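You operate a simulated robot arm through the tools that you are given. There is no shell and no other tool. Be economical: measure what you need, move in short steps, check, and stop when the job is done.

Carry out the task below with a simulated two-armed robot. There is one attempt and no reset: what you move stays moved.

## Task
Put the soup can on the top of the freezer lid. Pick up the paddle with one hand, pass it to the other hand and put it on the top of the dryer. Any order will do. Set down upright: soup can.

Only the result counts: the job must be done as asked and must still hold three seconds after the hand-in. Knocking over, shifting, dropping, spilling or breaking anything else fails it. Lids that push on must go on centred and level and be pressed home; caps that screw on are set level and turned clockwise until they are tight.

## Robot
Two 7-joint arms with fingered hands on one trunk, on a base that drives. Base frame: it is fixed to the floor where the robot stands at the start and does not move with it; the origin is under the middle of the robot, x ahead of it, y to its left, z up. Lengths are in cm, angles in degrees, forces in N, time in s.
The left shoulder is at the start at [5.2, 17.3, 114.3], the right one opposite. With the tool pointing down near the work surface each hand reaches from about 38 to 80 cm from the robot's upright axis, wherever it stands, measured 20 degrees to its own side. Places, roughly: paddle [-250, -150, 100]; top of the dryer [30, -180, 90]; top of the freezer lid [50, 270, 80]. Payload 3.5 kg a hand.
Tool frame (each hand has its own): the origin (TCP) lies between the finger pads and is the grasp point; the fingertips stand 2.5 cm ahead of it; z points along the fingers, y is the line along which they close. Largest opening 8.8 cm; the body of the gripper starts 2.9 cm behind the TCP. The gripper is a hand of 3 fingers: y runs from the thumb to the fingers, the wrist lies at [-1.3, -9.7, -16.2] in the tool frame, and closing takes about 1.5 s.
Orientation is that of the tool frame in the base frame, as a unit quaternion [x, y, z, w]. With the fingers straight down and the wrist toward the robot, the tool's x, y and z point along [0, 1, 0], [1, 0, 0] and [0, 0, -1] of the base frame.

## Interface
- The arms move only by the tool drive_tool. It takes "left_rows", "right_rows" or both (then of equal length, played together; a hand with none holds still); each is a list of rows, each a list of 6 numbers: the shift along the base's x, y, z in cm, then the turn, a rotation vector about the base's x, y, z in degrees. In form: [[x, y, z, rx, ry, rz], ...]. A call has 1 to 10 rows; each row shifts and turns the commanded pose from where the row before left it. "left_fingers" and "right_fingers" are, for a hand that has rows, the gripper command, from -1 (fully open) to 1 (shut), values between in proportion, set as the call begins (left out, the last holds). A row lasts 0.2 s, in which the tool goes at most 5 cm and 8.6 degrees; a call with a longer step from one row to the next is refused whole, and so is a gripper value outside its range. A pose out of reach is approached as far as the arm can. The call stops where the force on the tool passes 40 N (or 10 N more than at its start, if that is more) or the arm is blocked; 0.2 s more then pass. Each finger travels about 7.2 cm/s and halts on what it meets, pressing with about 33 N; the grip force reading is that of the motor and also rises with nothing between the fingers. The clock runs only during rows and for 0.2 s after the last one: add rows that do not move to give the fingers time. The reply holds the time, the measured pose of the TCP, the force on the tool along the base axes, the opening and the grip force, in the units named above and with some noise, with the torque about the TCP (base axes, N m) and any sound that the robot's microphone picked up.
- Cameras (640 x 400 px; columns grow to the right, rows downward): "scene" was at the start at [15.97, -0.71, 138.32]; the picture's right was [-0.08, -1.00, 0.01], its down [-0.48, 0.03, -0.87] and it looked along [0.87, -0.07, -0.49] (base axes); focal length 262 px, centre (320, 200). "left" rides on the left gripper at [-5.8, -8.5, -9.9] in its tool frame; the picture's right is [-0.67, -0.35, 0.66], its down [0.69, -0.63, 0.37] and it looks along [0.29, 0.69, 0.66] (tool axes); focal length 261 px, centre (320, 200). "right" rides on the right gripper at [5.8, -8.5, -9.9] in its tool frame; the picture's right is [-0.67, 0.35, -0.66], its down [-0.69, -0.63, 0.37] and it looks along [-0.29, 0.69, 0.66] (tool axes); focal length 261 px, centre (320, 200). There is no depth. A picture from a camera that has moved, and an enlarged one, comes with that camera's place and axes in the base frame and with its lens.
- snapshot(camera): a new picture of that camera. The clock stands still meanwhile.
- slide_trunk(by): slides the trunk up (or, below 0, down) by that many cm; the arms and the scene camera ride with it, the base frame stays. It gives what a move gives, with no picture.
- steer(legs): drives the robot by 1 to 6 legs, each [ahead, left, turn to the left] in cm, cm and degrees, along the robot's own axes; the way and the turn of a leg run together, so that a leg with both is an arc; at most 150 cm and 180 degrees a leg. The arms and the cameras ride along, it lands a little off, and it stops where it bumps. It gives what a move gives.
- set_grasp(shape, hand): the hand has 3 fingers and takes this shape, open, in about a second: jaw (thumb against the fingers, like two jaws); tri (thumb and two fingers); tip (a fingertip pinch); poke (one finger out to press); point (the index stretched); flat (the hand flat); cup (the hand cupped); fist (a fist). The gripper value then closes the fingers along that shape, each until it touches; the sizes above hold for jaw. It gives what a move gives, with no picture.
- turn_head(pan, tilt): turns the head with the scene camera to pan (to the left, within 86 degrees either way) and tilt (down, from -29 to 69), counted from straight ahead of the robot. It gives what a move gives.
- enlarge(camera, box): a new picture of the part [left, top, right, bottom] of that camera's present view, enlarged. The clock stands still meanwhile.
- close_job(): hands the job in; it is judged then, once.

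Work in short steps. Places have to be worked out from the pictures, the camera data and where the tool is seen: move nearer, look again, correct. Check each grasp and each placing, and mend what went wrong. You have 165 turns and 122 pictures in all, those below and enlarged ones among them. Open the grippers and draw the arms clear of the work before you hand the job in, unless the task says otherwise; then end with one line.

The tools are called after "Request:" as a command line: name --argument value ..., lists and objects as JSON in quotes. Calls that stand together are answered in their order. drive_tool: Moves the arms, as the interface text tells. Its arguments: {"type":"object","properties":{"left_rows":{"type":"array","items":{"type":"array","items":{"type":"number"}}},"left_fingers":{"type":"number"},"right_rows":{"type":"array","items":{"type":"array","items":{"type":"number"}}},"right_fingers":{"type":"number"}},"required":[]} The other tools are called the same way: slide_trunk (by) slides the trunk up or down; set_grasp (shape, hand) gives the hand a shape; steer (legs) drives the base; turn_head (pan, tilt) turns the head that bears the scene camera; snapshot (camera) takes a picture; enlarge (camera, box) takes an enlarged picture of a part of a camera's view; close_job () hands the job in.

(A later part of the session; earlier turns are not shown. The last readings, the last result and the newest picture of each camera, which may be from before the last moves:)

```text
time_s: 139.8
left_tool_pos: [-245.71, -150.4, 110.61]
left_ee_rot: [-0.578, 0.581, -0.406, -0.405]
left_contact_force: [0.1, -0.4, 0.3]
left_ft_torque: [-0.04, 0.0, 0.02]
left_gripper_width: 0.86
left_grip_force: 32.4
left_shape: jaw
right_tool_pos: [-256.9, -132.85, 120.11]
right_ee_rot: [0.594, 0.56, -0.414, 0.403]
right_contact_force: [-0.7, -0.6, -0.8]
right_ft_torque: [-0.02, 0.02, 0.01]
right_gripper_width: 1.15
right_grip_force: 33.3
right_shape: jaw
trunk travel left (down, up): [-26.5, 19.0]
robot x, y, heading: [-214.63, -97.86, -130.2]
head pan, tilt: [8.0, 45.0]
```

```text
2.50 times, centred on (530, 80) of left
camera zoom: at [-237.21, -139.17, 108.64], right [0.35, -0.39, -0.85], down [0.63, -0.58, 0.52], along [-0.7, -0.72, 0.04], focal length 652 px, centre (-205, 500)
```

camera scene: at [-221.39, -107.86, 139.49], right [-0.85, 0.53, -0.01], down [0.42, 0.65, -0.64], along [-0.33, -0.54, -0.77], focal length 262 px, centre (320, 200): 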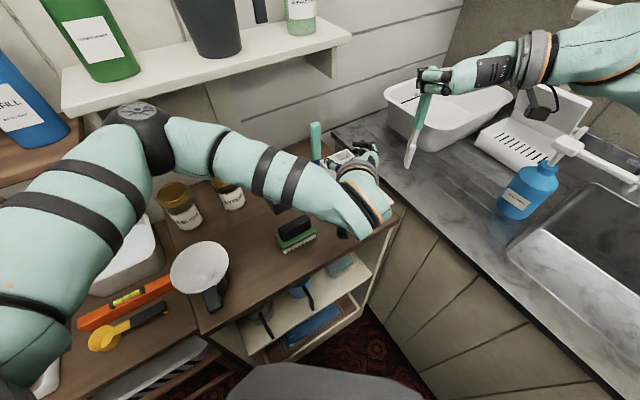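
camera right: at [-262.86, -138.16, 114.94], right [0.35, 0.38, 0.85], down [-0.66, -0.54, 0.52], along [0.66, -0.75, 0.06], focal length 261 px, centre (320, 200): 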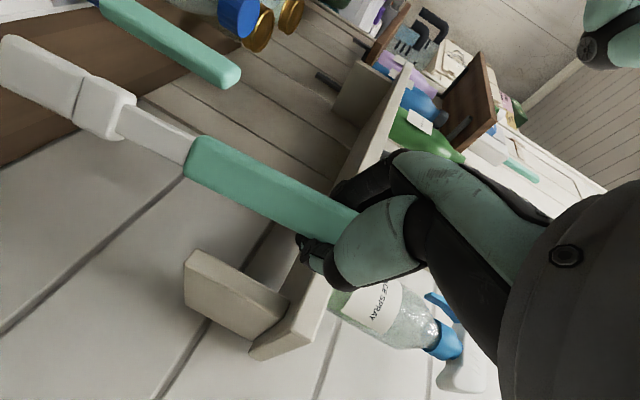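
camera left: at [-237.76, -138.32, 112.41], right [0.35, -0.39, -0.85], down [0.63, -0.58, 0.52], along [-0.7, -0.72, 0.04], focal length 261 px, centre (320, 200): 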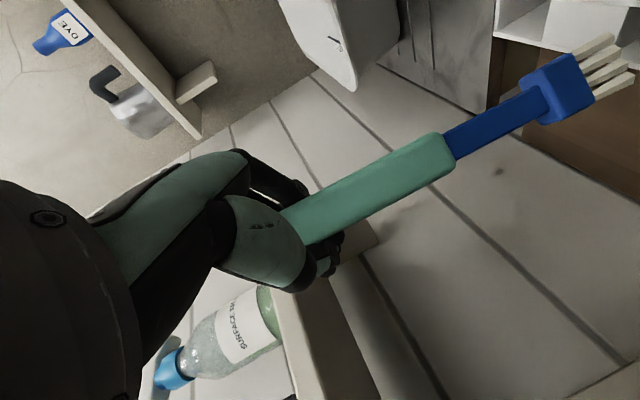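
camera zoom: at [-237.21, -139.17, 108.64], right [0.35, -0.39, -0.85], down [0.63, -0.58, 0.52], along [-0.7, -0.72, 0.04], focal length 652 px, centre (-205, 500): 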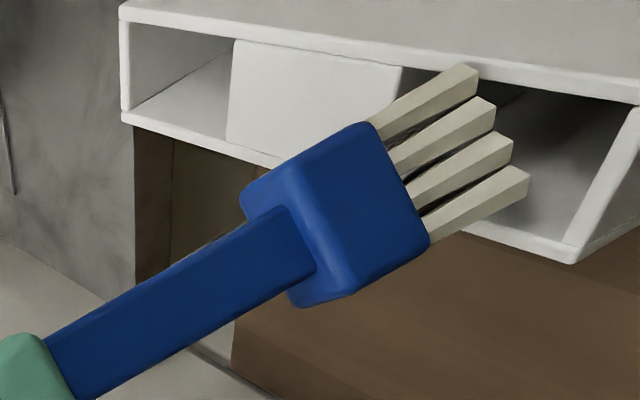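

Bristle tips need to go about 0.9 cm further to -y and 0.5 cm to +x to be centred on the slot.

Request:
drive_tool --left_rows '[[0.5, -0.9, 0, 0, 0, 0], [0, 0, 0, 0, 0, 0]]'

Request:
enlarge --camera "scene" --box '[315, 145, 365, 185]'

Request:
enlarge --camera "left" --box '[420, 0, 640, 160]'

```text
time_s: 140.4
left_tool_pos: [-245.18, -151.27, 110.63]
left_ee_rot: [-0.577, 0.581, -0.406, -0.406]
left_contact_force: [-0.3, 0.6, -0.7]
left_ft_torque: [-0.03, 0.03, -0.03]
left_gripper_width: 0.86
left_grip_force: 32.8
left_shape: jaw
right_tool_pos: [-256.86, -132.85, 120.13]
right_ee_rot: [0.594, 0.56, -0.414, 0.403]
right_contact_force: [-0.2, -0.6, -0.6]
right_ft_torque: [0.0, 0.0, 0.02]
right_gripper_width: 1.11
right_grip_force: 33.2
right_shape: jaw
trunk travel left (down, up): [-26.5, 19.0]
robot x, y, heading: [-214.79, -98.04, -130.2]
head pan, tilt: [8.0, 45.0]
```

```text
10.00 times, centred on (340, 165) of scene
camera zoom: at [-221.43, -107.89, 139.48], right [-0.85, 0.53, -0.01], down [0.42, 0.65, -0.64], along [-0.33, -0.54, -0.77], focal length 2622 px, centre (120, 550)
```

zoom: 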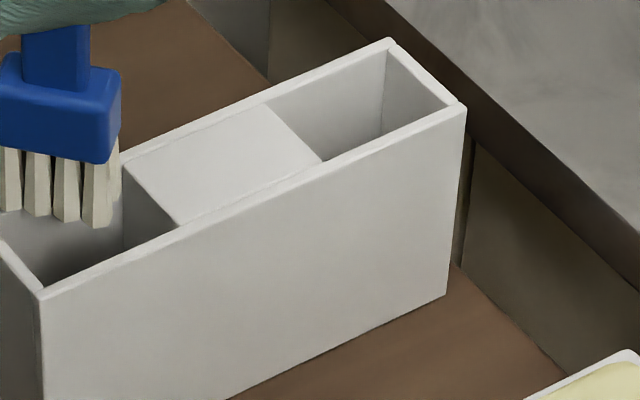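

```text
2.50 times, centred on (530, 80) of left
camera zoom: at [-236.71, -140.07, 108.7], right [0.35, -0.39, -0.85], down [0.63, -0.58, 0.52], along [-0.7, -0.72, 0.04], focal length 652 px, centre (-205, 500)
```

zoom: 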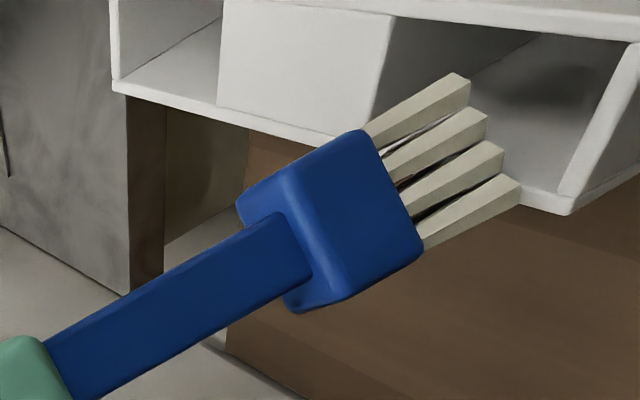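

Tips look roughly centred now. I lower in small steps and watch the forces.

Request:
drive_tool --left_rows '[[-0.1, 0.2, -0.5, 0, 0, 0], [0, 0, -0.5, 0, 0, 0], [0, 0, -0.5, 0, 0, 0], [0, 0, 0, 0, 0, 0]]'

Request:
enlarge --camera "left" --box '[420, 0, 640, 160]'

```text
time_s: 141.4
left_tool_pos: [-245.11, -151.01, 109.37]
left_ee_rot: [-0.578, 0.579, -0.406, -0.407]
left_contact_force: [0.5, 0.6, 0.8]
left_ft_torque: [0.0, 0.0, 0.02]
left_gripper_width: 0.87
left_grip_force: 33.7
left_shape: jaw
right_tool_pos: [-256.76, -132.76, 120.18]
right_ee_rot: [0.593, 0.56, -0.414, 0.404]
right_contact_force: [1.3, 0.0, -1.3]
right_ft_torque: [0.0, 0.03, -0.02]
right_gripper_width: 1.12
right_grip_force: 32.8
right_shape: jaw
trunk travel left (down, up): [-26.5, 19.0]
robot x, y, heading: [-214.6, -98.1, -130.2]
head pan, tilt: [8.0, 45.0]
```

```text
2.50 times, centred on (530, 80) of left
camera zoom: at [-236.59, -139.81, 107.35], right [0.35, -0.39, -0.85], down [0.63, -0.58, 0.52], along [-0.7, -0.72, 0.04], focal length 652 px, centre (-205, 500)
```

zoom: 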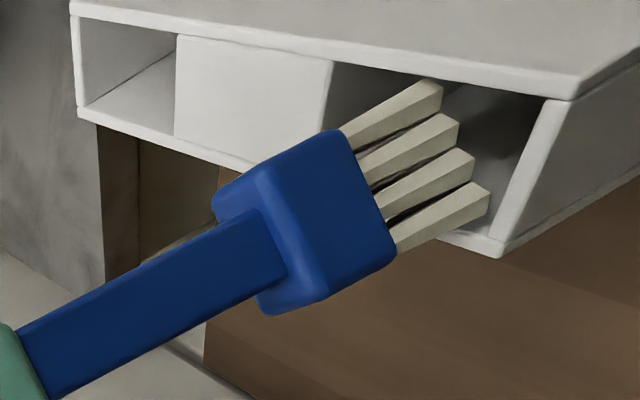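

No contact force, tips appear inside the slot. I continue lowering slowly.

Request:
drive_tool --left_rows '[[0, 0, -0.5, 0, 0, 0], [0, 0, -0.5, 0, 0, 0], [0, 0, 0, 0, 0, 0]]'

Request:
enlarge --camera "left" --box '[420, 0, 640, 160]'

```text
time_s: 142.2
left_tool_pos: [-244.83, -150.55, 108.39]
left_ee_rot: [-0.577, 0.579, -0.407, -0.407]
left_contact_force: [0.0, -0.9, -0.3]
left_ft_torque: [0.02, -0.04, 0.0]
left_gripper_width: 0.86
left_grip_force: 33.2
left_shape: jaw
right_tool_pos: [-256.43, -132.39, 120.41]
right_ee_rot: [0.591, 0.56, -0.415, 0.405]
right_contact_force: [-0.3, 0.6, -0.2]
right_ft_torque: [-0.02, -0.01, 0.03]
right_gripper_width: 1.12
right_grip_force: 33.1
right_shape: jaw
trunk travel left (down, up): [-26.5, 19.0]
robot x, y, heading: [-214.94, -98.04, -130.1]
head pan, tilt: [8.0, 45.0]
```

```text
2.50 times, centred on (530, 80) of left
camera zoom: at [-236.39, -139.43, 106.48], right [0.35, -0.39, -0.85], down [0.63, -0.58, 0.52], along [-0.7, -0.72, 0.05], focal length 652 px, centre (-205, 500)
```

zoom: 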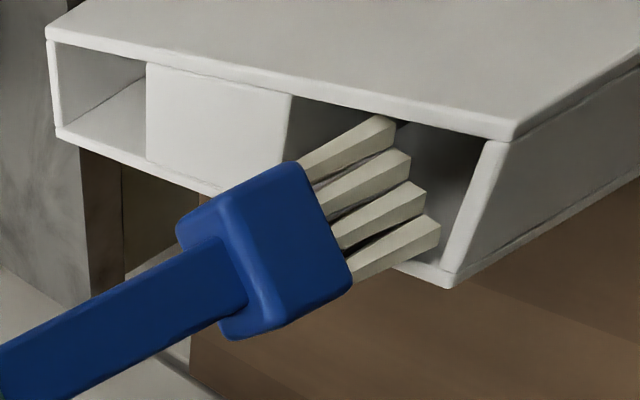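

Both hands shifted slightly together — the left arm or elbow may be pressing on something. I check the scene before going further.

Request:
snapshot --camera "scene"

```text
29 pictures are left
camera scene: at [-221.01, -107.3, 139.59], right [-0.85, 0.53, -0.01], down [0.42, 0.65, -0.64], along [-0.33, -0.55, -0.77], focal length 262 px, centre (320, 200)
```

scene: 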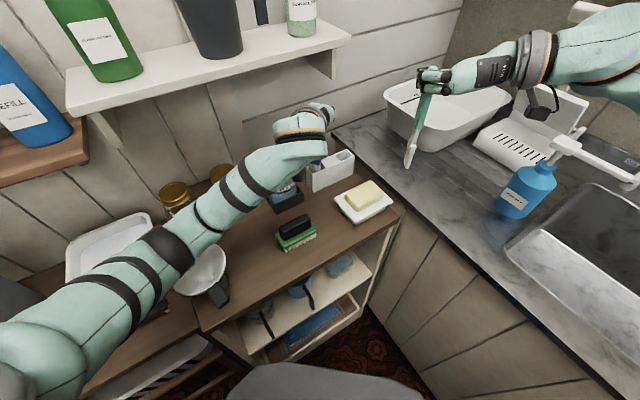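

The left elbow is low, right over the funnel (about [-213, -137]). I raise the trunk 15 cm to lift elbow and brush clear, then check the funnel.

Request:
slide_trunk --by 15

Request:
snapshot --camera "scene"

```text
time_s: 143.9
left_tool_pos: [-245.45, -151.03, 123.13]
left_ee_rot: [-0.578, 0.58, -0.406, -0.406]
left_contact_force: [0.0, 0.6, 0.4]
left_ft_torque: [-0.02, -0.03, 0.0]
left_gripper_width: 0.85
left_grip_force: 33.5
left_shape: jaw
right_tool_pos: [-256.86, -132.79, 135.17]
right_ee_rot: [0.594, 0.56, -0.414, 0.403]
right_contact_force: [0.1, -0.4, 0.2]
right_ft_torque: [0.0, 0.0, 0.02]
right_gripper_width: 1.13
right_grip_force: 32.4
right_shape: jaw
trunk travel left (down, up): [-41.5, 4.0]
robot x, y, heading: [-214.36, -97.88, -130.2]
head pan, tilt: [8.0, 45.0]
```

```text
28 pictures are left
camera scene: at [-218.44, -104.33, 155.73], right [-0.85, 0.53, 0.0], down [0.38, 0.6, -0.7], along [-0.37, -0.6, -0.71], focal length 262 px, centre (320, 200)
```

scene: 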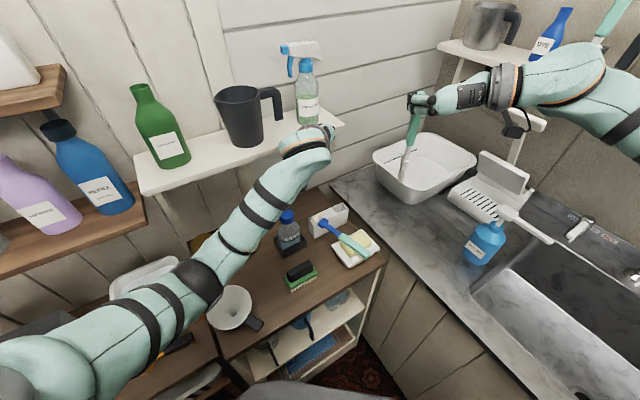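

The brush has come out of the left hand and now leans in its slot against the soap. I enlarge to see exactly how it lies.

Request:
enlarge --camera "scene" --box '[280, 190, 400, 280]'

Request:
snapshot --camera "left"

```text
4.44 times, centred on (340, 235) of scene
camera zoom: at [-218.44, -104.33, 155.73], right [-0.85, 0.53, 0.0], down [0.38, 0.6, -0.7], along [-0.37, -0.6, -0.71], focal length 1165 px, centre (231, 44)
```

zoom: 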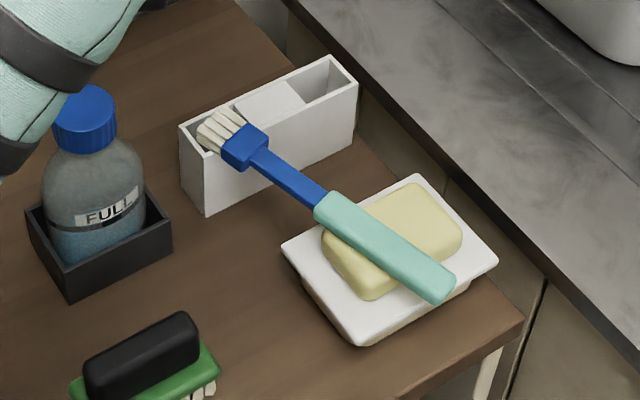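

```text
26 pictures are left
camera left: at [-236.8, -139.87, 121.23], right [0.35, -0.39, -0.85], down [0.63, -0.58, 0.52], along [-0.7, -0.72, 0.04], focal length 261 px, centre (320, 200)
```

left: 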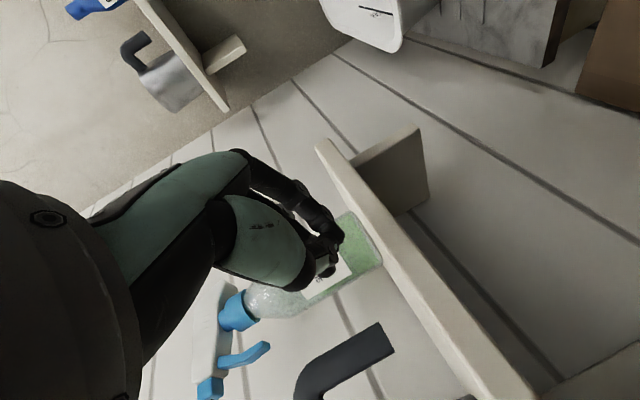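

The brush fell out and lies across soap and holder; I will restore it with the right hand, whose wrist geometry suits. First I do the hand-over: the paddle hangs vertically from the right hand (blade about 14 cm below its TCP). Left hand backs off and opens.

Request:
drive_tool --left_rows '[[0, 4.3, 0, 0, 0, 0], [0, 4.3, 0, 0, 0, 0], [0, 4.3, 0, 0, 0, 0], [0, 4.3, 0, 0, 0, 0], [0, 4.3, -0.5, 0, 0, 0], [0, 4.2, -1, 0, 0, 0], [0, 0, 0, 0, 0, 0]]' --left_fingers -0.4

Request:
drive_tool --right_rows '[[2, 0, 0, 0, 0, 0], [2.5, 0, 0, 0, 0, 0], [2.5, 0, 0, 0, 0, 0], [0, 0, 0, 0, 0, 0]]'

Request:
snapshot --camera "scene"

Request:
snapshot --camera "left"

```text
time_s: 145.2
left_tool_pos: [-242.75, -136.04, 121.35]
left_ee_rot: [0.543, -0.539, 0.497, 0.41]
left_contact_force: [0.8, 0.4, -1.0]
left_ft_torque: [0.0, -0.01, 0.01]
left_gripper_width: 6.13
left_grip_force: 0.1
left_shape: jaw
right_tool_pos: [-256.88, -132.86, 135.26]
right_ee_rot: [0.593, 0.561, -0.414, 0.404]
right_contact_force: [-0.2, -0.1, 0.3]
right_ft_torque: [0.0, -0.06, 0.02]
right_gripper_width: 1.13
right_grip_force: 33.3
right_shape: jaw
trunk travel left (down, up): [-41.5, 4.0]
robot x, y, heading: [-214.61, -98.16, -130.1]
head pan, tilt: [8.0, 45.0]
stopped in row 6 (left hand): the arm was blocked; the commanded pose is now the measured one
```

```text
time_s: 146.2
left_tool_pos: [-242.86, -136.02, 121.39]
left_ee_rot: [0.543, -0.538, 0.498, 0.409]
left_contact_force: [-0.1, -0.2, 0.9]
left_ft_torque: [0.01, -0.03, -0.05]
left_gripper_width: 6.13
left_grip_force: 0.0
left_shape: jaw
right_tool_pos: [-249.75, -132.71, 135.12]
right_ee_rot: [0.593, 0.56, -0.415, 0.404]
right_contact_force: [0.5, -0.8, 0.0]
right_ft_torque: [0.0, 0.01, 0.0]
right_gripper_width: 1.13
right_grip_force: 32.7
right_shape: jaw
trunk travel left (down, up): [-41.5, 4.0]
robot x, y, heading: [-214.72, -97.87, -130.1]
head pan, tilt: [8.0, 45.0]
```

```text
25 pictures are left
camera scene: at [-218.44, -104.32, 155.71], right [-0.85, 0.53, 0.0], down [0.38, 0.6, -0.7], along [-0.37, -0.6, -0.71], focal length 262 px, centre (320, 200)
```

scene: 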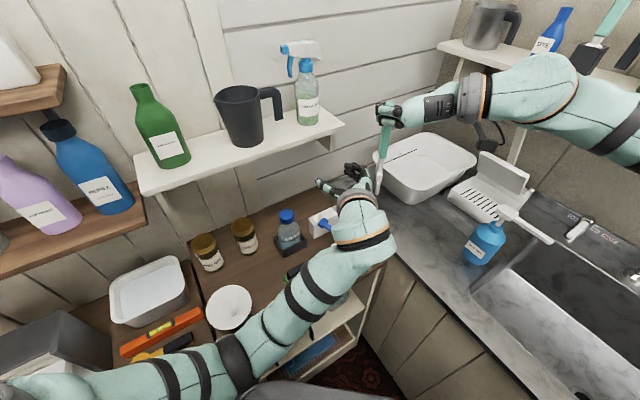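

```text
24 pictures are left
camera left: at [-235.03, -124.62, 118.25], right [0.46, -0.49, -0.74], down [0.61, -0.43, 0.67], along [-0.64, -0.76, 0.1], focal length 261 px, centre (320, 200)
```

left: 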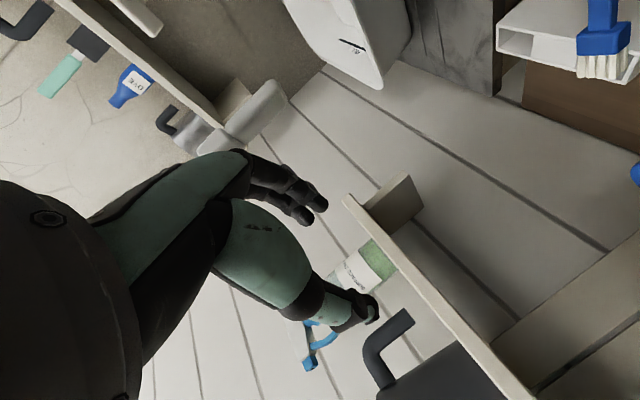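

The left arm stopped against the body, but its hand is well placed at [-242.8, -136, 121.4], opening along x. So I bring the paddle blade with the right hand round the fingertips into the left hand.

Request:
drive_tool --right_rows '[[0, -3.3, 0, 0, 0, 0], [0, -3.3, 0, 0, 0, 0], [0, -3.4, 0, 0, 0, 0], [2.3, 0, 0, 0, 0, 0], [2.3, 0, 0, 0, 0, 0], [2.3, 0, 0, 0, 0, 0], [0, 0, 0, 0, 0, 0]]'

Request:
enlarge --camera "scene" --box '[260, 80, 460, 260]'

Request:
snapshot --camera "left"

```text
time_s: 147.8
left_tool_pos: [-242.95, -135.95, 121.48]
left_ee_rot: [0.543, -0.539, 0.498, 0.409]
left_contact_force: [0.4, 0.7, 1.0]
left_ft_torque: [0.02, -0.01, -0.02]
left_gripper_width: 6.13
left_grip_force: 0.1
left_shape: jaw
right_tool_pos: [-242.7, -142.88, 135.29]
right_ee_rot: [0.594, 0.56, -0.414, 0.403]
right_contact_force: [0.2, 0.4, -0.2]
right_ft_torque: [0.01, -0.03, 0.01]
right_gripper_width: 1.07
right_grip_force: 32.7
right_shape: jaw
trunk travel left (down, up): [-41.5, 4.0]
robot x, y, heading: [-214.73, -97.91, -130.4]
head pan, tilt: [8.0, 45.0]
```

```text
2.22 times, centred on (360, 170) of scene
camera zoom: at [-218.43, -104.31, 155.71], right [-0.85, 0.53, 0.0], down [0.38, 0.6, -0.7], along [-0.37, -0.6, -0.71], focal length 583 px, centre (231, 267)
```

zoom: 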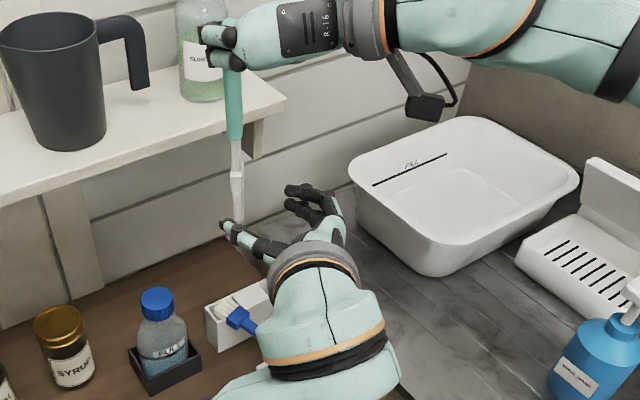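

```text
22 pictures are left
camera left: at [-235.01, -124.6, 118.23], right [0.46, -0.49, -0.74], down [0.61, -0.43, 0.67], along [-0.64, -0.76, 0.1], focal length 261 px, centre (320, 200)
```

left: 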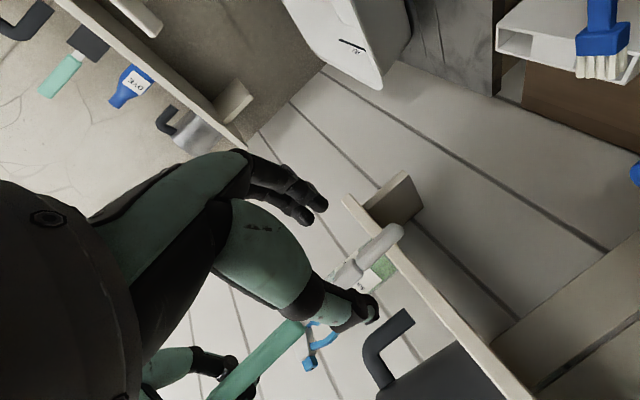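

Geometry agrees with the readings. I bring the paddle +y 6.6 cm into the left hand.

Request:
drive_tool --right_rows '[[-0.1, 2.2, 0, 0, 0, 0], [-0.1, 2.2, 0, 0, 0, 0], [0, 2.2, 0, 0, 0, 0], [0, 0, 0, 0, 0, 0]]'

Request:
snapshot --camera "left"

```text
time_s: 148.8
left_tool_pos: [-242.94, -136.01, 121.4]
left_ee_rot: [0.544, -0.539, 0.497, 0.409]
left_contact_force: [-0.1, -0.4, 0.3]
left_ft_torque: [-0.03, -0.01, -0.04]
left_gripper_width: 6.12
left_grip_force: 0.0
left_shape: jaw
right_tool_pos: [-243.03, -136.21, 135.12]
right_ee_rot: [0.593, 0.562, -0.413, 0.403]
right_contact_force: [-0.1, 0.2, -0.4]
right_ft_torque: [-0.02, -0.01, 0.0]
right_gripper_width: 1.06
right_grip_force: 33.7
right_shape: jaw
trunk travel left (down, up): [-41.5, 4.0]
robot x, y, heading: [-214.52, -98.26, -130.4]
head pan, tilt: [8.0, 45.0]
```

```text
21 pictures are left
camera left: at [-234.98, -124.65, 118.22], right [0.46, -0.49, -0.74], down [0.61, -0.43, 0.67], along [-0.64, -0.76, 0.1], focal length 261 px, centre (320, 200)
```

left: 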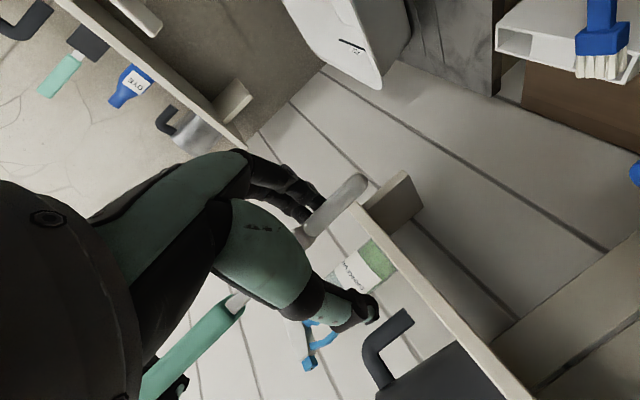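

The blade is between the left thumb and fingers. I raise the paddle 1.5 cm so the pads meet the blade, then close the left hand.

Request:
drive_tool --right_rows '[[0, 0, 0.8, 0, 0, 0], [0, 0, 0.7, 0, 0, 0], [0, 0, 0, 0, 0, 0]]'

Request:
drive_tool --left_rows '[[0, 0, 0, 0, 0, 0], [0, 0, 0, 0, 0, 0], [0, 0, 0, 0, 0, 0], [0, 0, 0, 0, 0, 0], [0, 0, 0, 0, 0, 0], [0, 0, 0, 0, 0, 0], [0, 0, 0, 0, 0, 0]]' --left_fingers 1

Request:
enlarge --camera "scene" --box '[280, 80, 420, 220]'

```text
time_s: 149.6
left_tool_pos: [-242.94, -135.95, 121.43]
left_ee_rot: [0.543, -0.539, 0.498, 0.409]
left_contact_force: [0.5, 0.0, -0.2]
left_ft_torque: [0.01, -0.02, 0.0]
left_gripper_width: 6.14
left_grip_force: 0.2
left_shape: jaw
right_tool_pos: [-243.17, -136.26, 136.66]
right_ee_rot: [0.593, 0.561, -0.414, 0.403]
right_contact_force: [0.8, 0.7, -0.2]
right_ft_torque: [0.0, -0.06, -0.01]
right_gripper_width: 1.09
right_grip_force: 33.4
right_shape: jaw
trunk travel left (down, up): [-41.5, 4.0]
robot x, y, heading: [-214.65, -98.0, -130.1]
head pan, tilt: [8.0, 45.0]
```

```text
time_s: 151.2
left_tool_pos: [-242.81, -135.98, 121.35]
left_ee_rot: [0.543, -0.54, 0.497, 0.409]
left_contact_force: [-0.1, -0.1, 0.0]
left_ft_torque: [0.01, 0.01, 0.0]
left_gripper_width: 0.3
left_grip_force: 32.7
left_shape: jaw
right_tool_pos: [-243.16, -136.21, 136.65]
right_ee_rot: [0.593, 0.561, -0.414, 0.403]
right_contact_force: [0.5, -0.6, 0.6]
right_ft_torque: [0.03, -0.06, -0.01]
right_gripper_width: 0.95
right_grip_force: 33.7
right_shape: jaw
trunk travel left (down, up): [-41.5, 4.0]
robot x, y, heading: [-214.01, -97.55, -130.1]
head pan, tilt: [8.0, 45.0]
```

```text
2.86 times, centred on (350, 150) of scene
camera zoom: at [-218.4, -104.32, 155.71], right [-0.85, 0.53, 0.0], down [0.38, 0.6, -0.7], along [-0.37, -0.6, -0.71], focal length 749 px, centre (234, 343)
```

zoom: 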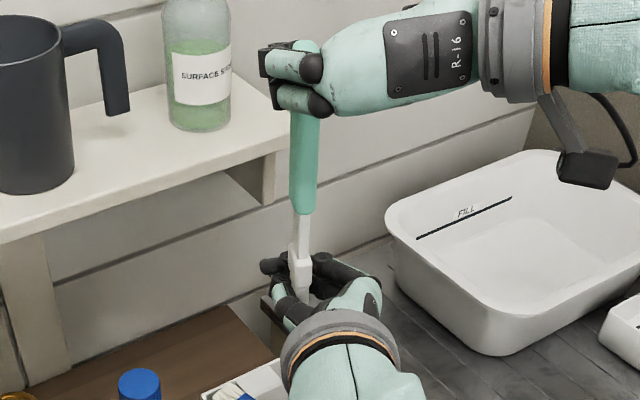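

Left closed to 0.3 cm (thin blade, or a miss). I test by moving the left hand down 0.5 cm and read both force sensors.

Request:
drive_tool --left_rows '[[0, 0, -0.5, 0, 0, 0], [0, 0, 0, 0, 0, 0]]'

Request:
snapshot --camera "left"

```text
time_s: 151.8
left_tool_pos: [-242.93, -136.09, 121.07]
left_ee_rot: [0.541, -0.535, 0.5, 0.413]
left_contact_force: [-0.5, 0.4, 3.0]
left_ft_torque: [0.01, 0.03, 0.0]
left_gripper_width: 0.28
left_grip_force: 32.9
left_shape: jaw
right_tool_pos: [-243.09, -136.26, 136.51]
right_ee_rot: [0.594, 0.56, -0.415, 0.403]
right_contact_force: [0.5, -0.1, -4.5]
right_ft_torque: [-0.02, 0.01, 0.0]
right_gripper_width: 0.92
right_grip_force: 32.6
right_shape: jaw
trunk travel left (down, up): [-41.5, 4.0]
robot x, y, heading: [-214.62, -98.16, -130.2]
head pan, tilt: [8.0, 45.0]
```

```text
19 pictures are left
camera left: at [-235.05, -124.83, 117.88], right [0.46, -0.5, -0.73], down [0.61, -0.42, 0.67], along [-0.64, -0.76, 0.11], focal length 261 px, centre (320, 200)
```

left: 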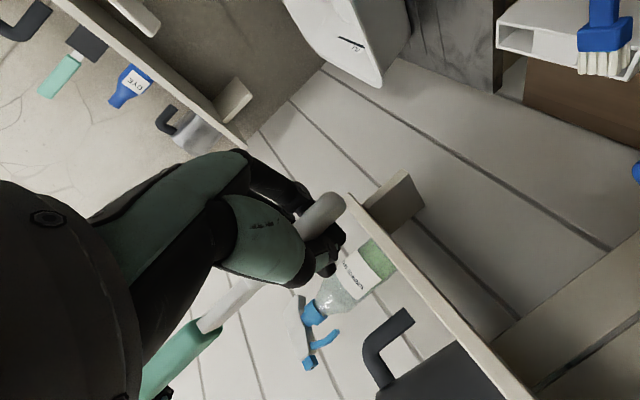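

Forces are coupled, so the left hand holds the blade. I open the right hand and draw it back.

Request:
drive_tool --right_rows '[[0, 0, 0, 0, 0, 0], [0, 0, 0, 0, 0, 0], [0, 0, 0, 0, 0, 0], [0, 0, 0, 0, 0, 0], [0, 0, 0, 0, 0, 0]]' --right_fingers -1

Request:
drive_tool --right_rows '[[0, 3, 0.8, 0, 0, 0], [0, 3.5, 1, 0, 0, 0], [-3, 1, 0.5, 0, 0, 0], [-4, 0, 0, 0, 0, 0], [-4, 0, 0, 0, 0, 0], [0, 0, 0, 0, 0, 0]]'

Request:
snapshot --camera "scene"

```text
time_s: 153.0
left_tool_pos: [-242.85, -136.23, 120.99]
left_ee_rot: [0.541, -0.537, 0.501, 0.41]
left_contact_force: [-0.2, 0.4, -0.3]
left_ft_torque: [0.02, 0.0, -0.01]
left_gripper_width: 0.26
left_grip_force: 33.3
left_shape: jaw
right_tool_pos: [-243.19, -136.27, 136.63]
right_ee_rot: [0.593, 0.56, -0.415, 0.403]
right_contact_force: [0.3, -0.2, -0.2]
right_ft_torque: [-0.01, 0.0, -0.03]
right_gripper_width: 8.75
right_grip_force: 0.0
right_shape: jaw
trunk travel left (down, up): [-41.5, 4.0]
robot x, y, heading: [-214.3, -98.35, -130.2]
head pan, tilt: [8.0, 45.0]
```

```text
time_s: 154.4
left_tool_pos: [-242.77, -136.23, 120.86]
left_ee_rot: [0.541, -0.537, 0.501, 0.409]
left_contact_force: [-0.1, 0.4, 0.7]
left_ft_torque: [0.0, -0.01, 0.02]
left_gripper_width: 0.28
left_grip_force: 33.2
left_shape: jaw
right_tool_pos: [-254.24, -128.59, 138.87]
right_ee_rot: [0.593, 0.56, -0.415, 0.404]
right_contact_force: [-0.7, -0.1, 1.1]
right_ft_torque: [0.0, 0.0, -0.02]
right_gripper_width: 8.77
right_grip_force: 0.2
right_shape: jaw
trunk travel left (down, up): [-41.5, 4.0]
robot x, y, heading: [-214.87, -97.64, -130.0]
head pan, tilt: [8.0, 45.0]
```

```text
18 pictures are left
camera scene: at [-218.35, -104.33, 155.72], right [-0.85, 0.53, 0.0], down [0.38, 0.6, -0.7], along [-0.37, -0.6, -0.71], focal length 262 px, centre (320, 200)
```

scene: 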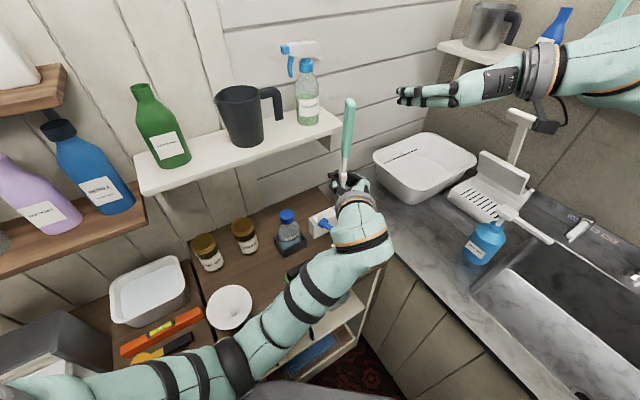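

Hand-over succeeded: the left hand holds the paddle. Now I move the left hand aside and turn the right hand fingers-down to pick the fallen brush.

Request:
drive_tool --left_rows '[[2.4, -2, 1, 0, 0, 0], [2.4, -2, 1, 0, 0, 0], [2.4, -2, 1, 0, 0, 0], [2.4, -2, 1, 0, 0, 0], [2.4, -2, 1, 0, 0, 0], [0, 0, 0, 0, 0, 0]]'

Request:
drive_tool --right_rows '[[0, 0, 0, 8.4, 0, 0], [0, 0, 0, 8.4, 0, 0], [0, 0, 0, 8.4, 0, 0], [0, 0, 0, 8.4, 0, 0], [0, 0, 0, 8.4, 0, 0], [0, 0, 0, 8.4, 0, 0], [0, 0, 0, 8.4, 0, 0], [0, 0, 0, 8.4, 0, 0], [0, 0, 0, 2.8, 0, 0]]'

Request:
drive_tool --right_rows '[[0, 0, 0, 0, 0, -8.5], [0, 0, 0, 0, 0, -8.5], [0, 0, 0, 0, 0, -8.5], [0, 0, 0, 0, 0, -8.5], [0, 0, 0, 0, 0, -8.5], [0, 0, 0, 0, 0, -8.5], [0, 0, 0, 0, 0, -8.5], [0, 0, 0, 0, 0, -8.5], [0, 0, 0, 0, 0, -8.5], [0, 0, 0, 0, 0, -8.5]]'

Request:
drive_tool --right_rows '[[0, 0, 0, 0, 0, -8.5], [0, 0, 0, 0, 0, -8.5], [0, 0, 0, 0, 0, -8.5], [0, 0, 0, 0, 0, -8.5], [0, 0, 0, 0, 0, -8.5], [0, 0, 0, 0, 0, -8.5], [0, 0, 0, 0, 0, -8.5], [0, 0, 0, 0, 0, -8.5], [0, 0, 0, 0, 0, 0]]'

```text
time_s: 155.8
left_tool_pos: [-231.04, -145.73, 125.88]
left_ee_rot: [0.543, -0.54, 0.497, 0.409]
left_contact_force: [0.7, -0.1, 0.1]
left_ft_torque: [0.01, -0.02, 0.02]
left_gripper_width: 0.24
left_grip_force: 33.0
left_shape: jaw
right_tool_pos: [-254.28, -128.54, 139.06]
right_ee_rot: [0.593, 0.56, -0.414, 0.404]
right_contact_force: [0.3, -0.3, 0.0]
right_ft_torque: [0.02, 0.02, 0.01]
right_gripper_width: 8.79
right_grip_force: 0.2
right_shape: jaw
trunk travel left (down, up): [-41.5, 4.0]
robot x, y, heading: [-214.64, -97.88, -130.3]
head pan, tilt: [8.0, 45.0]
```

```text
time_s: 157.8
left_tool_pos: [-231.07, -145.77, 125.93]
left_ee_rot: [0.544, -0.538, 0.498, 0.408]
left_contact_force: [-0.6, -0.9, -0.3]
left_ft_torque: [0.01, 0.02, -0.01]
left_gripper_width: 0.24
left_grip_force: 32.4
left_shape: jaw
right_tool_pos: [-254.09, -128.55, 139.06]
right_ee_rot: [0.717, 0.696, -0.018, -0.01]
right_contact_force: [-0.2, -0.7, -0.3]
right_ft_torque: [-0.02, 0.0, 0.03]
right_gripper_width: 8.77
right_grip_force: 0.2
right_shape: jaw
trunk travel left (down, up): [-41.5, 4.0]
robot x, y, heading: [-214.85, -98.31, -130.2]
head pan, tilt: [8.0, 45.0]
```

```text
time_s: 160.0
left_tool_pos: [-231.05, -145.78, 125.97]
left_ee_rot: [0.544, -0.538, 0.498, 0.408]
left_contact_force: [-0.3, 0.5, -0.2]
left_ft_torque: [0.0, -0.01, -0.05]
left_gripper_width: 0.25
left_grip_force: 32.8
left_shape: jaw
right_tool_pos: [-254.04, -128.71, 138.89]
right_ee_rot: [0.999, 0.028, -0.007, -0.018]
right_contact_force: [0.3, 0.0, 0.1]
right_ft_torque: [0.04, -0.02, 0.03]
right_gripper_width: 8.77
right_grip_force: 0.1
right_shape: jaw
trunk travel left (down, up): [-41.5, 4.0]
robot x, y, heading: [-214.66, -98.01, -130.1]
head pan, tilt: [8.0, 45.0]
```

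```text
time_s: 162.0
left_tool_pos: [-231.14, -145.77, 125.87]
left_ee_rot: [0.543, -0.539, 0.498, 0.409]
left_contact_force: [0.2, 1.0, 1.4]
left_ft_torque: [-0.01, 0.0, -0.02]
left_gripper_width: 0.24
left_grip_force: 33.1
left_shape: jaw
right_tool_pos: [-267.9, -128.06, 154.35]
right_ee_rot: [0.845, -0.533, 0.005, -0.025]
right_contact_force: [-0.1, -0.8, -0.1]
right_ft_torque: [-0.01, 0.03, 0.0]
right_gripper_width: 8.78
right_grip_force: 0.0
right_shape: jaw
right hand out of reach, approached as far as the arm can: row 4, 5, 6, 7, 8
trunk travel left (down, up): [-41.5, 4.0]
robot x, y, heading: [-214.48, -98.01, -130.2]
head pan, tilt: [8.0, 45.0]
```

Part of that turn was out of reach at this height. I lower toward a spot above the brush and see whether the pose is attained.

Request:
drive_tool --right_rows '[[0.7, -1, -4.2, 0, 0, 0], [0.7, -1, -4.2, 0, 0, 0], [0.7, -1, -4.2, 0, 0, 0], [0.7, -1, -4.2, 0, 0, 0], [0.7, -1, -4.2, 0, 0, 0], [0.7, -1, -4.2, 0, 0, 0], [0, 0, 0, 0, 0, 0], [0, 0, 0, 0, 0, 0]]'

Request:
snapshot --camera "scene"

```text
time_s: 163.8
left_tool_pos: [-231.09, -145.88, 125.88]
left_ee_rot: [0.543, -0.539, 0.498, 0.409]
left_contact_force: [-0.6, 0.1, 0.4]
left_ft_torque: [-0.03, 0.02, 0.0]
left_gripper_width: 0.24
left_grip_force: 33.2
left_shape: jaw
right_tool_pos: [-269.53, -133.27, 149.25]
right_ee_rot: [0.846, -0.533, 0.004, -0.021]
right_contact_force: [0.9, 0.2, 0.5]
right_ft_torque: [0.01, -0.02, -0.04]
right_gripper_width: 8.78
right_grip_force: 0.1
right_shape: jaw
right hand out of reach, approached as far as the arm can: row 1, 2, 3, 4, 5, 6
trunk travel left (down, up): [-41.5, 4.0]
robot x, y, heading: [-214.65, -98.04, -130.1]
head pan, tilt: [8.0, 45.0]
```

```text
17 pictures are left
camera scene: at [-218.38, -104.36, 155.71], right [-0.85, 0.53, 0.0], down [0.38, 0.6, -0.7], along [-0.37, -0.6, -0.71], focal length 262 px, centre (320, 200)
```

scene: 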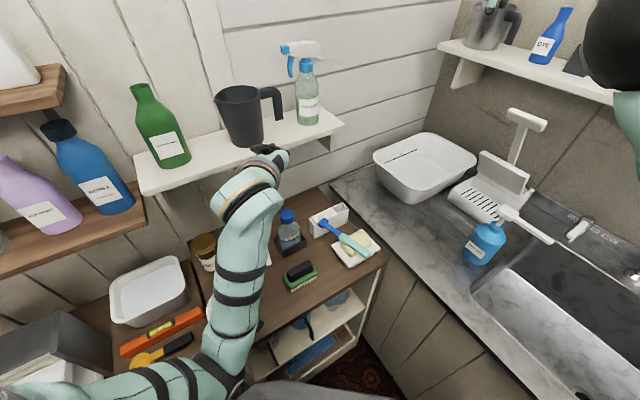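

The paddle is no longer visible in the left hand, and the right arm is stretched near the sink shelf. First I bring the right arm back safely to the last good orientation, raised.

Request:
drive_tool --right_rows '[[-0.7, 1, 4.2, 0, 0, 8.5], [-0.7, 1, 4.2, 0, 0, 8.5], [-0.7, 1, 4.2, 0, 0, 8.5], [-0.7, 1, 4.2, 0, 0, 8.5], [-0.7, 1, 4.2, 0, 0, 8.5], [-0.7, 1, 4.2, 0, 0, 8.5], [0, 0, 0, 0, 0, 0], [0, 0, 0, 0, 0, 0]]'

Request:
snapshot --camera "left"

Request:
snapshot --camera "right"

```text
time_s: 165.6
left_tool_pos: [-231.15, -145.91, 125.99]
left_ee_rot: [0.543, -0.539, 0.498, 0.408]
left_contact_force: [-0.8, -0.1, -0.4]
left_ft_torque: [0.01, -0.02, 0.02]
left_gripper_width: 0.2
left_grip_force: 32.8
left_shape: jaw
right_tool_pos: [-260.01, -116.32, 169.4]
right_ee_rot: [0.993, -0.118, -0.002, -0.02]
right_contact_force: [0.3, -0.6, -0.2]
right_ft_torque: [0.0, 0.0, 0.0]
right_gripper_width: 8.79
right_grip_force: 0.1
right_shape: jaw
right hand out of reach, approached as far as the arm can: row 1, 2, 3, 4, 5, 6
trunk travel left (down, up): [-41.5, 4.0]
robot x, y, heading: [-214.65, -98.28, -129.7]
head pan, tilt: [8.0, 45.0]
```

```text
16 pictures are left
camera left: at [-223.25, -134.53, 122.76], right [0.46, -0.49, -0.74], down [0.61, -0.43, 0.67], along [-0.65, -0.76, 0.1], focal length 261 px, centre (320, 200)
```

left: 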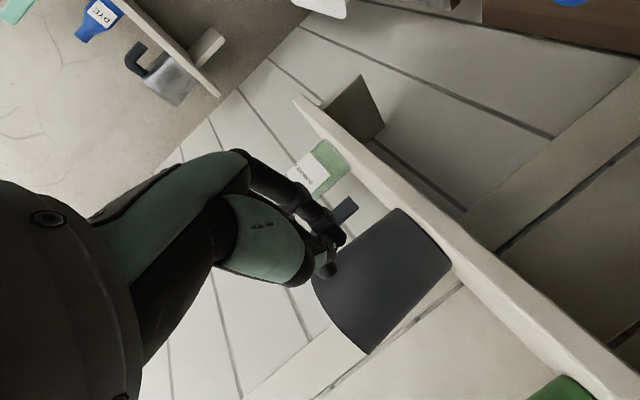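

```text
15 pictures are left
camera right: at [-252.47, -109.94, 179.56], right [-0.73, -0.21, 0.65], down [-0.52, 0.79, -0.33], along [-0.44, -0.58, -0.68], focal length 261 px, centre (320, 200)
```

right: 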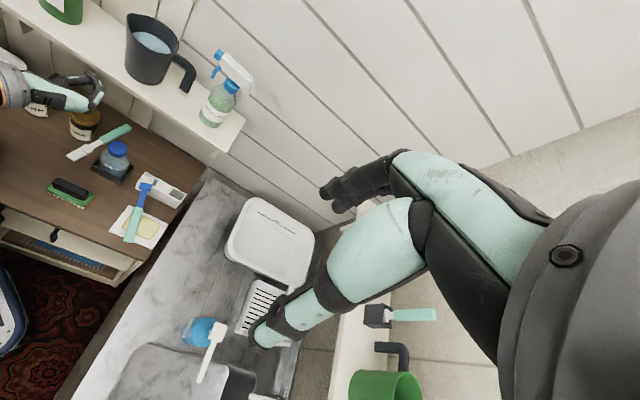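

The paddle slipped and lies on the stand between jar and bottle; it can be picked again. First the right arm: I bring it to a compact, natural pose over the sink edge.

Request:
drive_tool --right_rows '[[-1, 3.2, -2.6, 0, 0, 0], [-1, 3.2, -2.6, 0, 0, 0], [-1, 3.2, -2.6, 0, 0, 0], [-1, 3.2, -2.6, 0, 0, 0], [-1, 3.2, -2.6, 0, 0, 0], [0, 0, 0, 0, 0, 0], [0, 0, 0, 0, 0, 0], [0, 0, 0, 0, 0, 0]]'

```text
time_s: 167.4
left_tool_pos: [-231.15, -145.82, 125.92]
left_ee_rot: [0.543, -0.538, 0.498, 0.409]
left_contact_force: [0.3, -0.6, 0.4]
left_ft_torque: [-0.01, -0.01, 0.02]
left_gripper_width: 0.22
left_grip_force: 33.2
left_shape: jaw
right_tool_pos: [-271.68, -103.13, 165.97]
right_ee_rot: [0.993, -0.119, -0.003, -0.021]
right_contact_force: [-0.1, 0.2, 0.2]
right_ft_torque: [0.02, 0.02, 0.01]
right_gripper_width: 8.81
right_grip_force: 0.0
right_shape: jaw
right hand out of reach, approached as far as the arm can: row 1, 2, 3, 4, 5
trunk travel left (down, up): [-41.5, 4.0]
robot x, y, heading: [-214.37, -98.33, -130.4]
head pan, tilt: [8.0, 45.0]
```

The arm is in an awkward branch; I turn its yaw back toward the earlier good range.

Request:
drive_tool --right_rows '[[0, 0, 0, 0, 0, 8.5], [0, 0, 0, 0, 0, 8.5], [0, 0, 0, 0, 0, 8.5], [0, 0, 0, 0, 0, 8.5], [0, 0, 0, 0, 0, 8.5], [0, 0, 0, 0, 0, 8.5], [0, 0, 0, 0, 0, 8.5], [0, 0, 0, 0, 0, 0], [0, 0, 0, 0, 0, 0], [0, 0, 0, 0, 0, 0]]'

```text
time_s: 169.6
left_tool_pos: [-231.11, -145.7, 125.98]
left_ee_rot: [0.543, -0.539, 0.497, 0.408]
left_contact_force: [0.2, 0.5, -0.7]
left_ft_torque: [0.0, 0.02, 0.01]
left_gripper_width: 0.24
left_grip_force: 33.0
left_shape: jaw
right_tool_pos: [-270.83, -103.26, 165.75]
right_ee_rot: [0.999, -0.046, -0.007, -0.017]
right_contact_force: [0.3, 0.4, 0.3]
right_ft_torque: [-0.03, -0.01, 0.01]
right_gripper_width: 8.8
right_grip_force: 0.1
right_shape: jaw
right hand out of reach, approached as far as the arm can: row 1, 2, 3, 4, 5, 6, 7
trunk travel left (down, up): [-41.5, 4.0]
robot x, y, heading: [-214.52, -98.14, -130.0]
head pan, tilt: [8.0, 45.0]
```

Request:
drive_tool --right_rows '[[-1.2, 0.9, 4.2, 0, 0, 0], [-1.2, 0.9, 4.2, 0, 0, 0], [-1.2, 0.9, 4.2, 0, 0, 0], [-1.2, 0.9, 4.2, 0, 0, 0], [-1.2, 0.9, 4.2, 0, 0, 0], [-1.2, 0.9, 4.2, 0, 0, 0], [-1.2, 0.9, 4.2, 0, 0, 0], [-1.2, 0.9, 4.2, 0, 0, 0], [-1.2, 0.9, 4.2, 0, 0, 0], [0, 0, 0, 0, 0, 0]]'

Request:
snapshot --camera "scene"

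```text
time_s: 171.8
left_tool_pos: [-231.1, -145.89, 125.96]
left_ee_rot: [0.543, -0.54, 0.497, 0.408]
left_contact_force: [-0.3, -0.1, 0.4]
left_ft_torque: [0.01, -0.01, -0.05]
left_gripper_width: 0.21
left_grip_force: 32.9
left_shape: jaw
right_tool_pos: [-270.92, -103.27, 165.64]
right_ee_rot: [0.999, -0.046, -0.008, -0.017]
right_contact_force: [0.3, 0.2, 1.1]
right_ft_torque: [-0.01, -0.01, 0.0]
right_gripper_width: 8.79
right_grip_force: 0.1
right_shape: jaw
right hand out of reach, approached as far as the arm can: row 1, 2, 3, 4, 5, 6, 7, 8, 9
trunk travel left (down, up): [-41.5, 4.0]
robot x, y, heading: [-214.96, -98.15, -130.4]
head pan, tilt: [8.0, 45.0]
```

```text
14 pictures are left
camera scene: at [-218.4, -104.31, 155.71], right [-0.85, 0.53, 0.0], down [0.38, 0.6, -0.7], along [-0.37, -0.6, -0.71], focal length 262 px, centre (320, 200)
```

scene: 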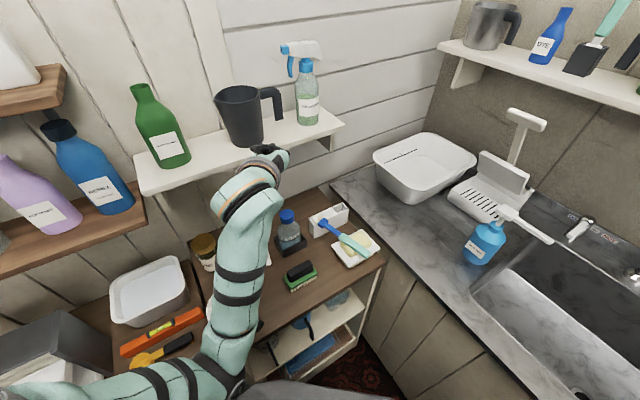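

The right hand hangs in a stuck branch; I turn the commanded yaw back to its actual one to regain control.

Request:
drive_tool --right_rows '[[0, 0, 0, 0, 0, -8.5], [0, 0, 0, 0, 0, -8.5], [0, 0, 0, 0, 0, -8.5], [0, 0, 0, 0, 0, -8.5], [0, 0, 0, 0, 0, -8.5], [0, 0, 0, 0, 0, -8.5], [0, 0, 0, 0, 0, 0]]'

Request:
drive_tool --right_rows '[[1, 1, -3, 0, 0, 0], [1, 1, -3, 0, 0, 0], [1, 1, -3, 0, 0, 0], [0, 0, 0, 0, 0, 0]]'

```text
time_s: 173.4
left_tool_pos: [-231.12, -145.85, 125.99]
left_ee_rot: [0.543, -0.539, 0.497, 0.409]
left_contact_force: [-0.3, 1.0, 0.1]
left_ft_torque: [0.04, 0.0, 0.01]
left_gripper_width: 0.24
left_grip_force: 33.6
left_shape: jaw
right_tool_pos: [-273.09, -103.98, 168.51]
right_ee_rot: [0.881, -0.472, 0.001, -0.019]
right_contact_force: [0.2, 0.6, 0.4]
right_ft_torque: [-0.01, 0.0, 0.02]
right_gripper_width: 8.78
right_grip_force: 0.0
right_shape: jaw
right hand out of reach, approached as far as the arm can: row 1, 2, 3, 4, 5, 6
trunk travel left (down, up): [-41.5, 4.0]
robot x, y, heading: [-214.71, -97.82, -130.3]
head pan, tilt: [8.0, 45.0]
```

```text
time_s: 174.4
left_tool_pos: [-230.94, -145.82, 125.91]
left_ee_rot: [0.543, -0.539, 0.498, 0.408]
left_contact_force: [0.6, 0.3, 0.1]
left_ft_torque: [-0.02, -0.02, 0.03]
left_gripper_width: 0.24
left_grip_force: 33.2
left_shape: jaw
right_tool_pos: [-273.8, -103.63, 168.1]
right_ee_rot: [0.882, -0.472, 0.001, -0.019]
right_contact_force: [-0.2, 0.1, 0.6]
right_ft_torque: [0.01, 0.02, 0.03]
right_gripper_width: 8.78
right_grip_force: 0.1
right_shape: jaw
right hand out of reach, approached as far as the arm can: row 1, 2, 3
trunk travel left (down, up): [-41.5, 4.0]
robot x, y, heading: [-214.09, -98.33, -130.0]
head pan, tilt: [8.0, 45.0]
```

Request:
drive_tool --right_rows '[[0, 0, -3, 0, 0, 4], [0, 0, -3, 0, 0, 4], [0, 0, -3, 0, 0, 4], [0, 0, -3, 0, 0, 4], [0, 0, -3, 0, 0, 0], [0, 0, -3, 0, 0, 0], [0, 0, -3, 0, 0, 0], [0, 0, 0, 0, 0, 0]]'

Request:
snapshot --camera "right"

```text
time_s: 176.2
left_tool_pos: [-231.0, -145.88, 125.97]
left_ee_rot: [0.543, -0.539, 0.497, 0.408]
left_contact_force: [0.0, 0.6, -0.2]
left_ft_torque: [-0.03, -0.01, 0.03]
left_gripper_width: 0.21
left_grip_force: 33.3
left_shape: jaw
right_tool_pos: [-283.43, -106.76, 156.75]
right_ee_rot: [0.939, -0.344, -0.001, -0.02]
right_contact_force: [-0.2, 0.2, -0.3]
right_ft_torque: [0.03, 0.02, -0.01]
right_gripper_width: 8.79
right_grip_force: 0.0
right_shape: jaw
right hand out of reach, approached as far as the arm can: row 1, 2, 3, 4, 5, 6, 7
trunk travel left (down, up): [-41.5, 4.0]
robot x, y, heading: [-214.37, -97.76, -130.1]
head pan, tilt: [8.0, 45.0]
```

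```text
13 pictures are left
camera right: at [-273.73, -104.34, 166.97], right [-0.74, 0.14, 0.65], down [-0.11, 0.94, -0.33], along [-0.66, -0.32, -0.68], focal length 261 px, centre (320, 200)
```

right: 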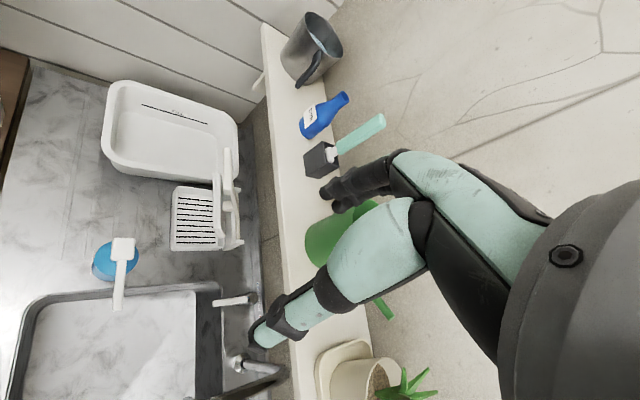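

The arm is fully stretched. I pull the hand straight back toward the shoulder to let the elbow bend.

Request:
drive_tool --right_rows '[[3, 0.5, 1, 0, 0, 0], [3, 0.5, 0, 0, 0, 0], [3, 0.5, -2, 0, 0, 0], [3, 0.5, -2, 0, 0, 0], [3, 0.5, -2.5, 0, 0, 0], [3, 0.5, -2.5, 0, 0, 0], [3, 0.5, -2.5, 0, 0, 0], [3, 0.5, -2.5, 0, 0, 0], [0, 0, 0, 0, 0, 0]]'

```text
time_s: 178.2
left_tool_pos: [-231.06, -145.87, 126.0]
left_ee_rot: [0.543, -0.539, 0.498, 0.409]
left_contact_force: [-0.8, 0.6, 0.7]
left_ft_torque: [0.0, 0.04, 0.01]
left_gripper_width: 0.22
left_grip_force: 32.9
left_shape: jaw
right_tool_pos: [-277.32, -109.56, 162.17]
right_ee_rot: [0.939, -0.344, -0.002, -0.019]
right_contact_force: [0.0, -0.8, 1.0]
right_ft_torque: [0.0, 0.0, 0.05]
right_gripper_width: 8.77
right_grip_force: 0.1
right_shape: jaw
right hand out of reach, approached as far as the arm can: row 1, 2, 3, 4, 5, 6, 7, 8
trunk travel left (down, up): [-41.5, 4.0]
robot x, y, heading: [-214.74, -97.83, -130.5]
head pan, tilt: [8.0, 45.0]
```

I command the robot's original comfortable right-hand pose (relative to the base) and give it time.

Request:
drive_tool --right_rows '[[0, -1.5, -4, 0, 0, 0], [0, -1.5, -4, 0, 0, 0], [0, -1.5, -4, 0, 0, 0], [0, -1.5, -4, 0, 0, 0], [0, -1.5, -4, 0, 0, 0], [0, -1, -2, 0, 0, 0], [0, 0, 0, 0, 0, 0], [0, 0, 0, 0, 0, 0], [0, 0, 0, 0, 0, 0], [0, 0, 0, 0, 0, 0]]'

```text
time_s: 180.4
left_tool_pos: [-231.07, -145.73, 126.0]
left_ee_rot: [0.543, -0.54, 0.498, 0.409]
left_contact_force: [-0.3, -0.3, 0.1]
left_ft_torque: [0.03, -0.03, 0.03]
left_gripper_width: 0.24
left_grip_force: 32.8
left_shape: jaw
right_tool_pos: [-283.92, -121.78, 145.45]
right_ee_rot: [0.939, -0.344, -0.001, -0.02]
right_contact_force: [-0.2, 0.0, 0.2]
right_ft_torque: [0.03, 0.03, 0.02]
right_gripper_width: 8.81
right_grip_force: 0.1
right_shape: jaw
right hand out of reach, approached as far as the arm can: row 1, 2, 3, 4, 5, 6
trunk travel left (down, up): [-41.5, 4.0]
robot x, y, heading: [-214.71, -98.24, -130.3]
head pan, tilt: [8.0, 45.0]
```

Still stretched. I swing the fingers forward/up (natural for an outstretched arm) while pulling back, to free the elbow.

Request:
drive_tool --right_rows '[[1, 1.2, 1, -6.2, 5.1, 0], [1, 1.2, 1, -6.2, 5.1, 0], [1, 1.2, 0, -6.2, 5.1, 0], [1, 1.2, 0, -6.2, 5.1, 0], [1, 1.2, 0, -6.2, 5.1, 0], [1, 1.2, 0, -6.2, 5.1, 0], [1, 1.2, 0, -6.2, 5.1, 0], [1, 1.2, 0, -6.2, 5.1, 0], [0, 0, 0, 0, 0, 0]]'

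```text
time_s: 182.4
left_tool_pos: [-231.06, -145.79, 125.87]
left_ee_rot: [0.543, -0.539, 0.497, 0.409]
left_contact_force: [0.7, -0.4, 0.5]
left_ft_torque: [0.02, 0.0, 0.01]
left_gripper_width: 0.22
left_grip_force: 33.2
left_shape: jaw
right_tool_pos: [-296.31, -122.39, 158.04]
right_ee_rot: [0.802, -0.298, -0.177, 0.486]
right_contact_force: [0.9, 0.3, 0.5]
right_ft_torque: [0.0, 0.0, 0.01]
right_gripper_width: 8.8
right_grip_force: 0.1
right_shape: jaw
right hand out of reach, approached as far as the arm can: row 1, 2, 3, 4, 5, 6, 7, 8
trunk travel left (down, up): [-41.5, 4.0]
robot x, y, heading: [-214.73, -97.9, -130.2]
head pan, tilt: [8.0, 45.0]
```

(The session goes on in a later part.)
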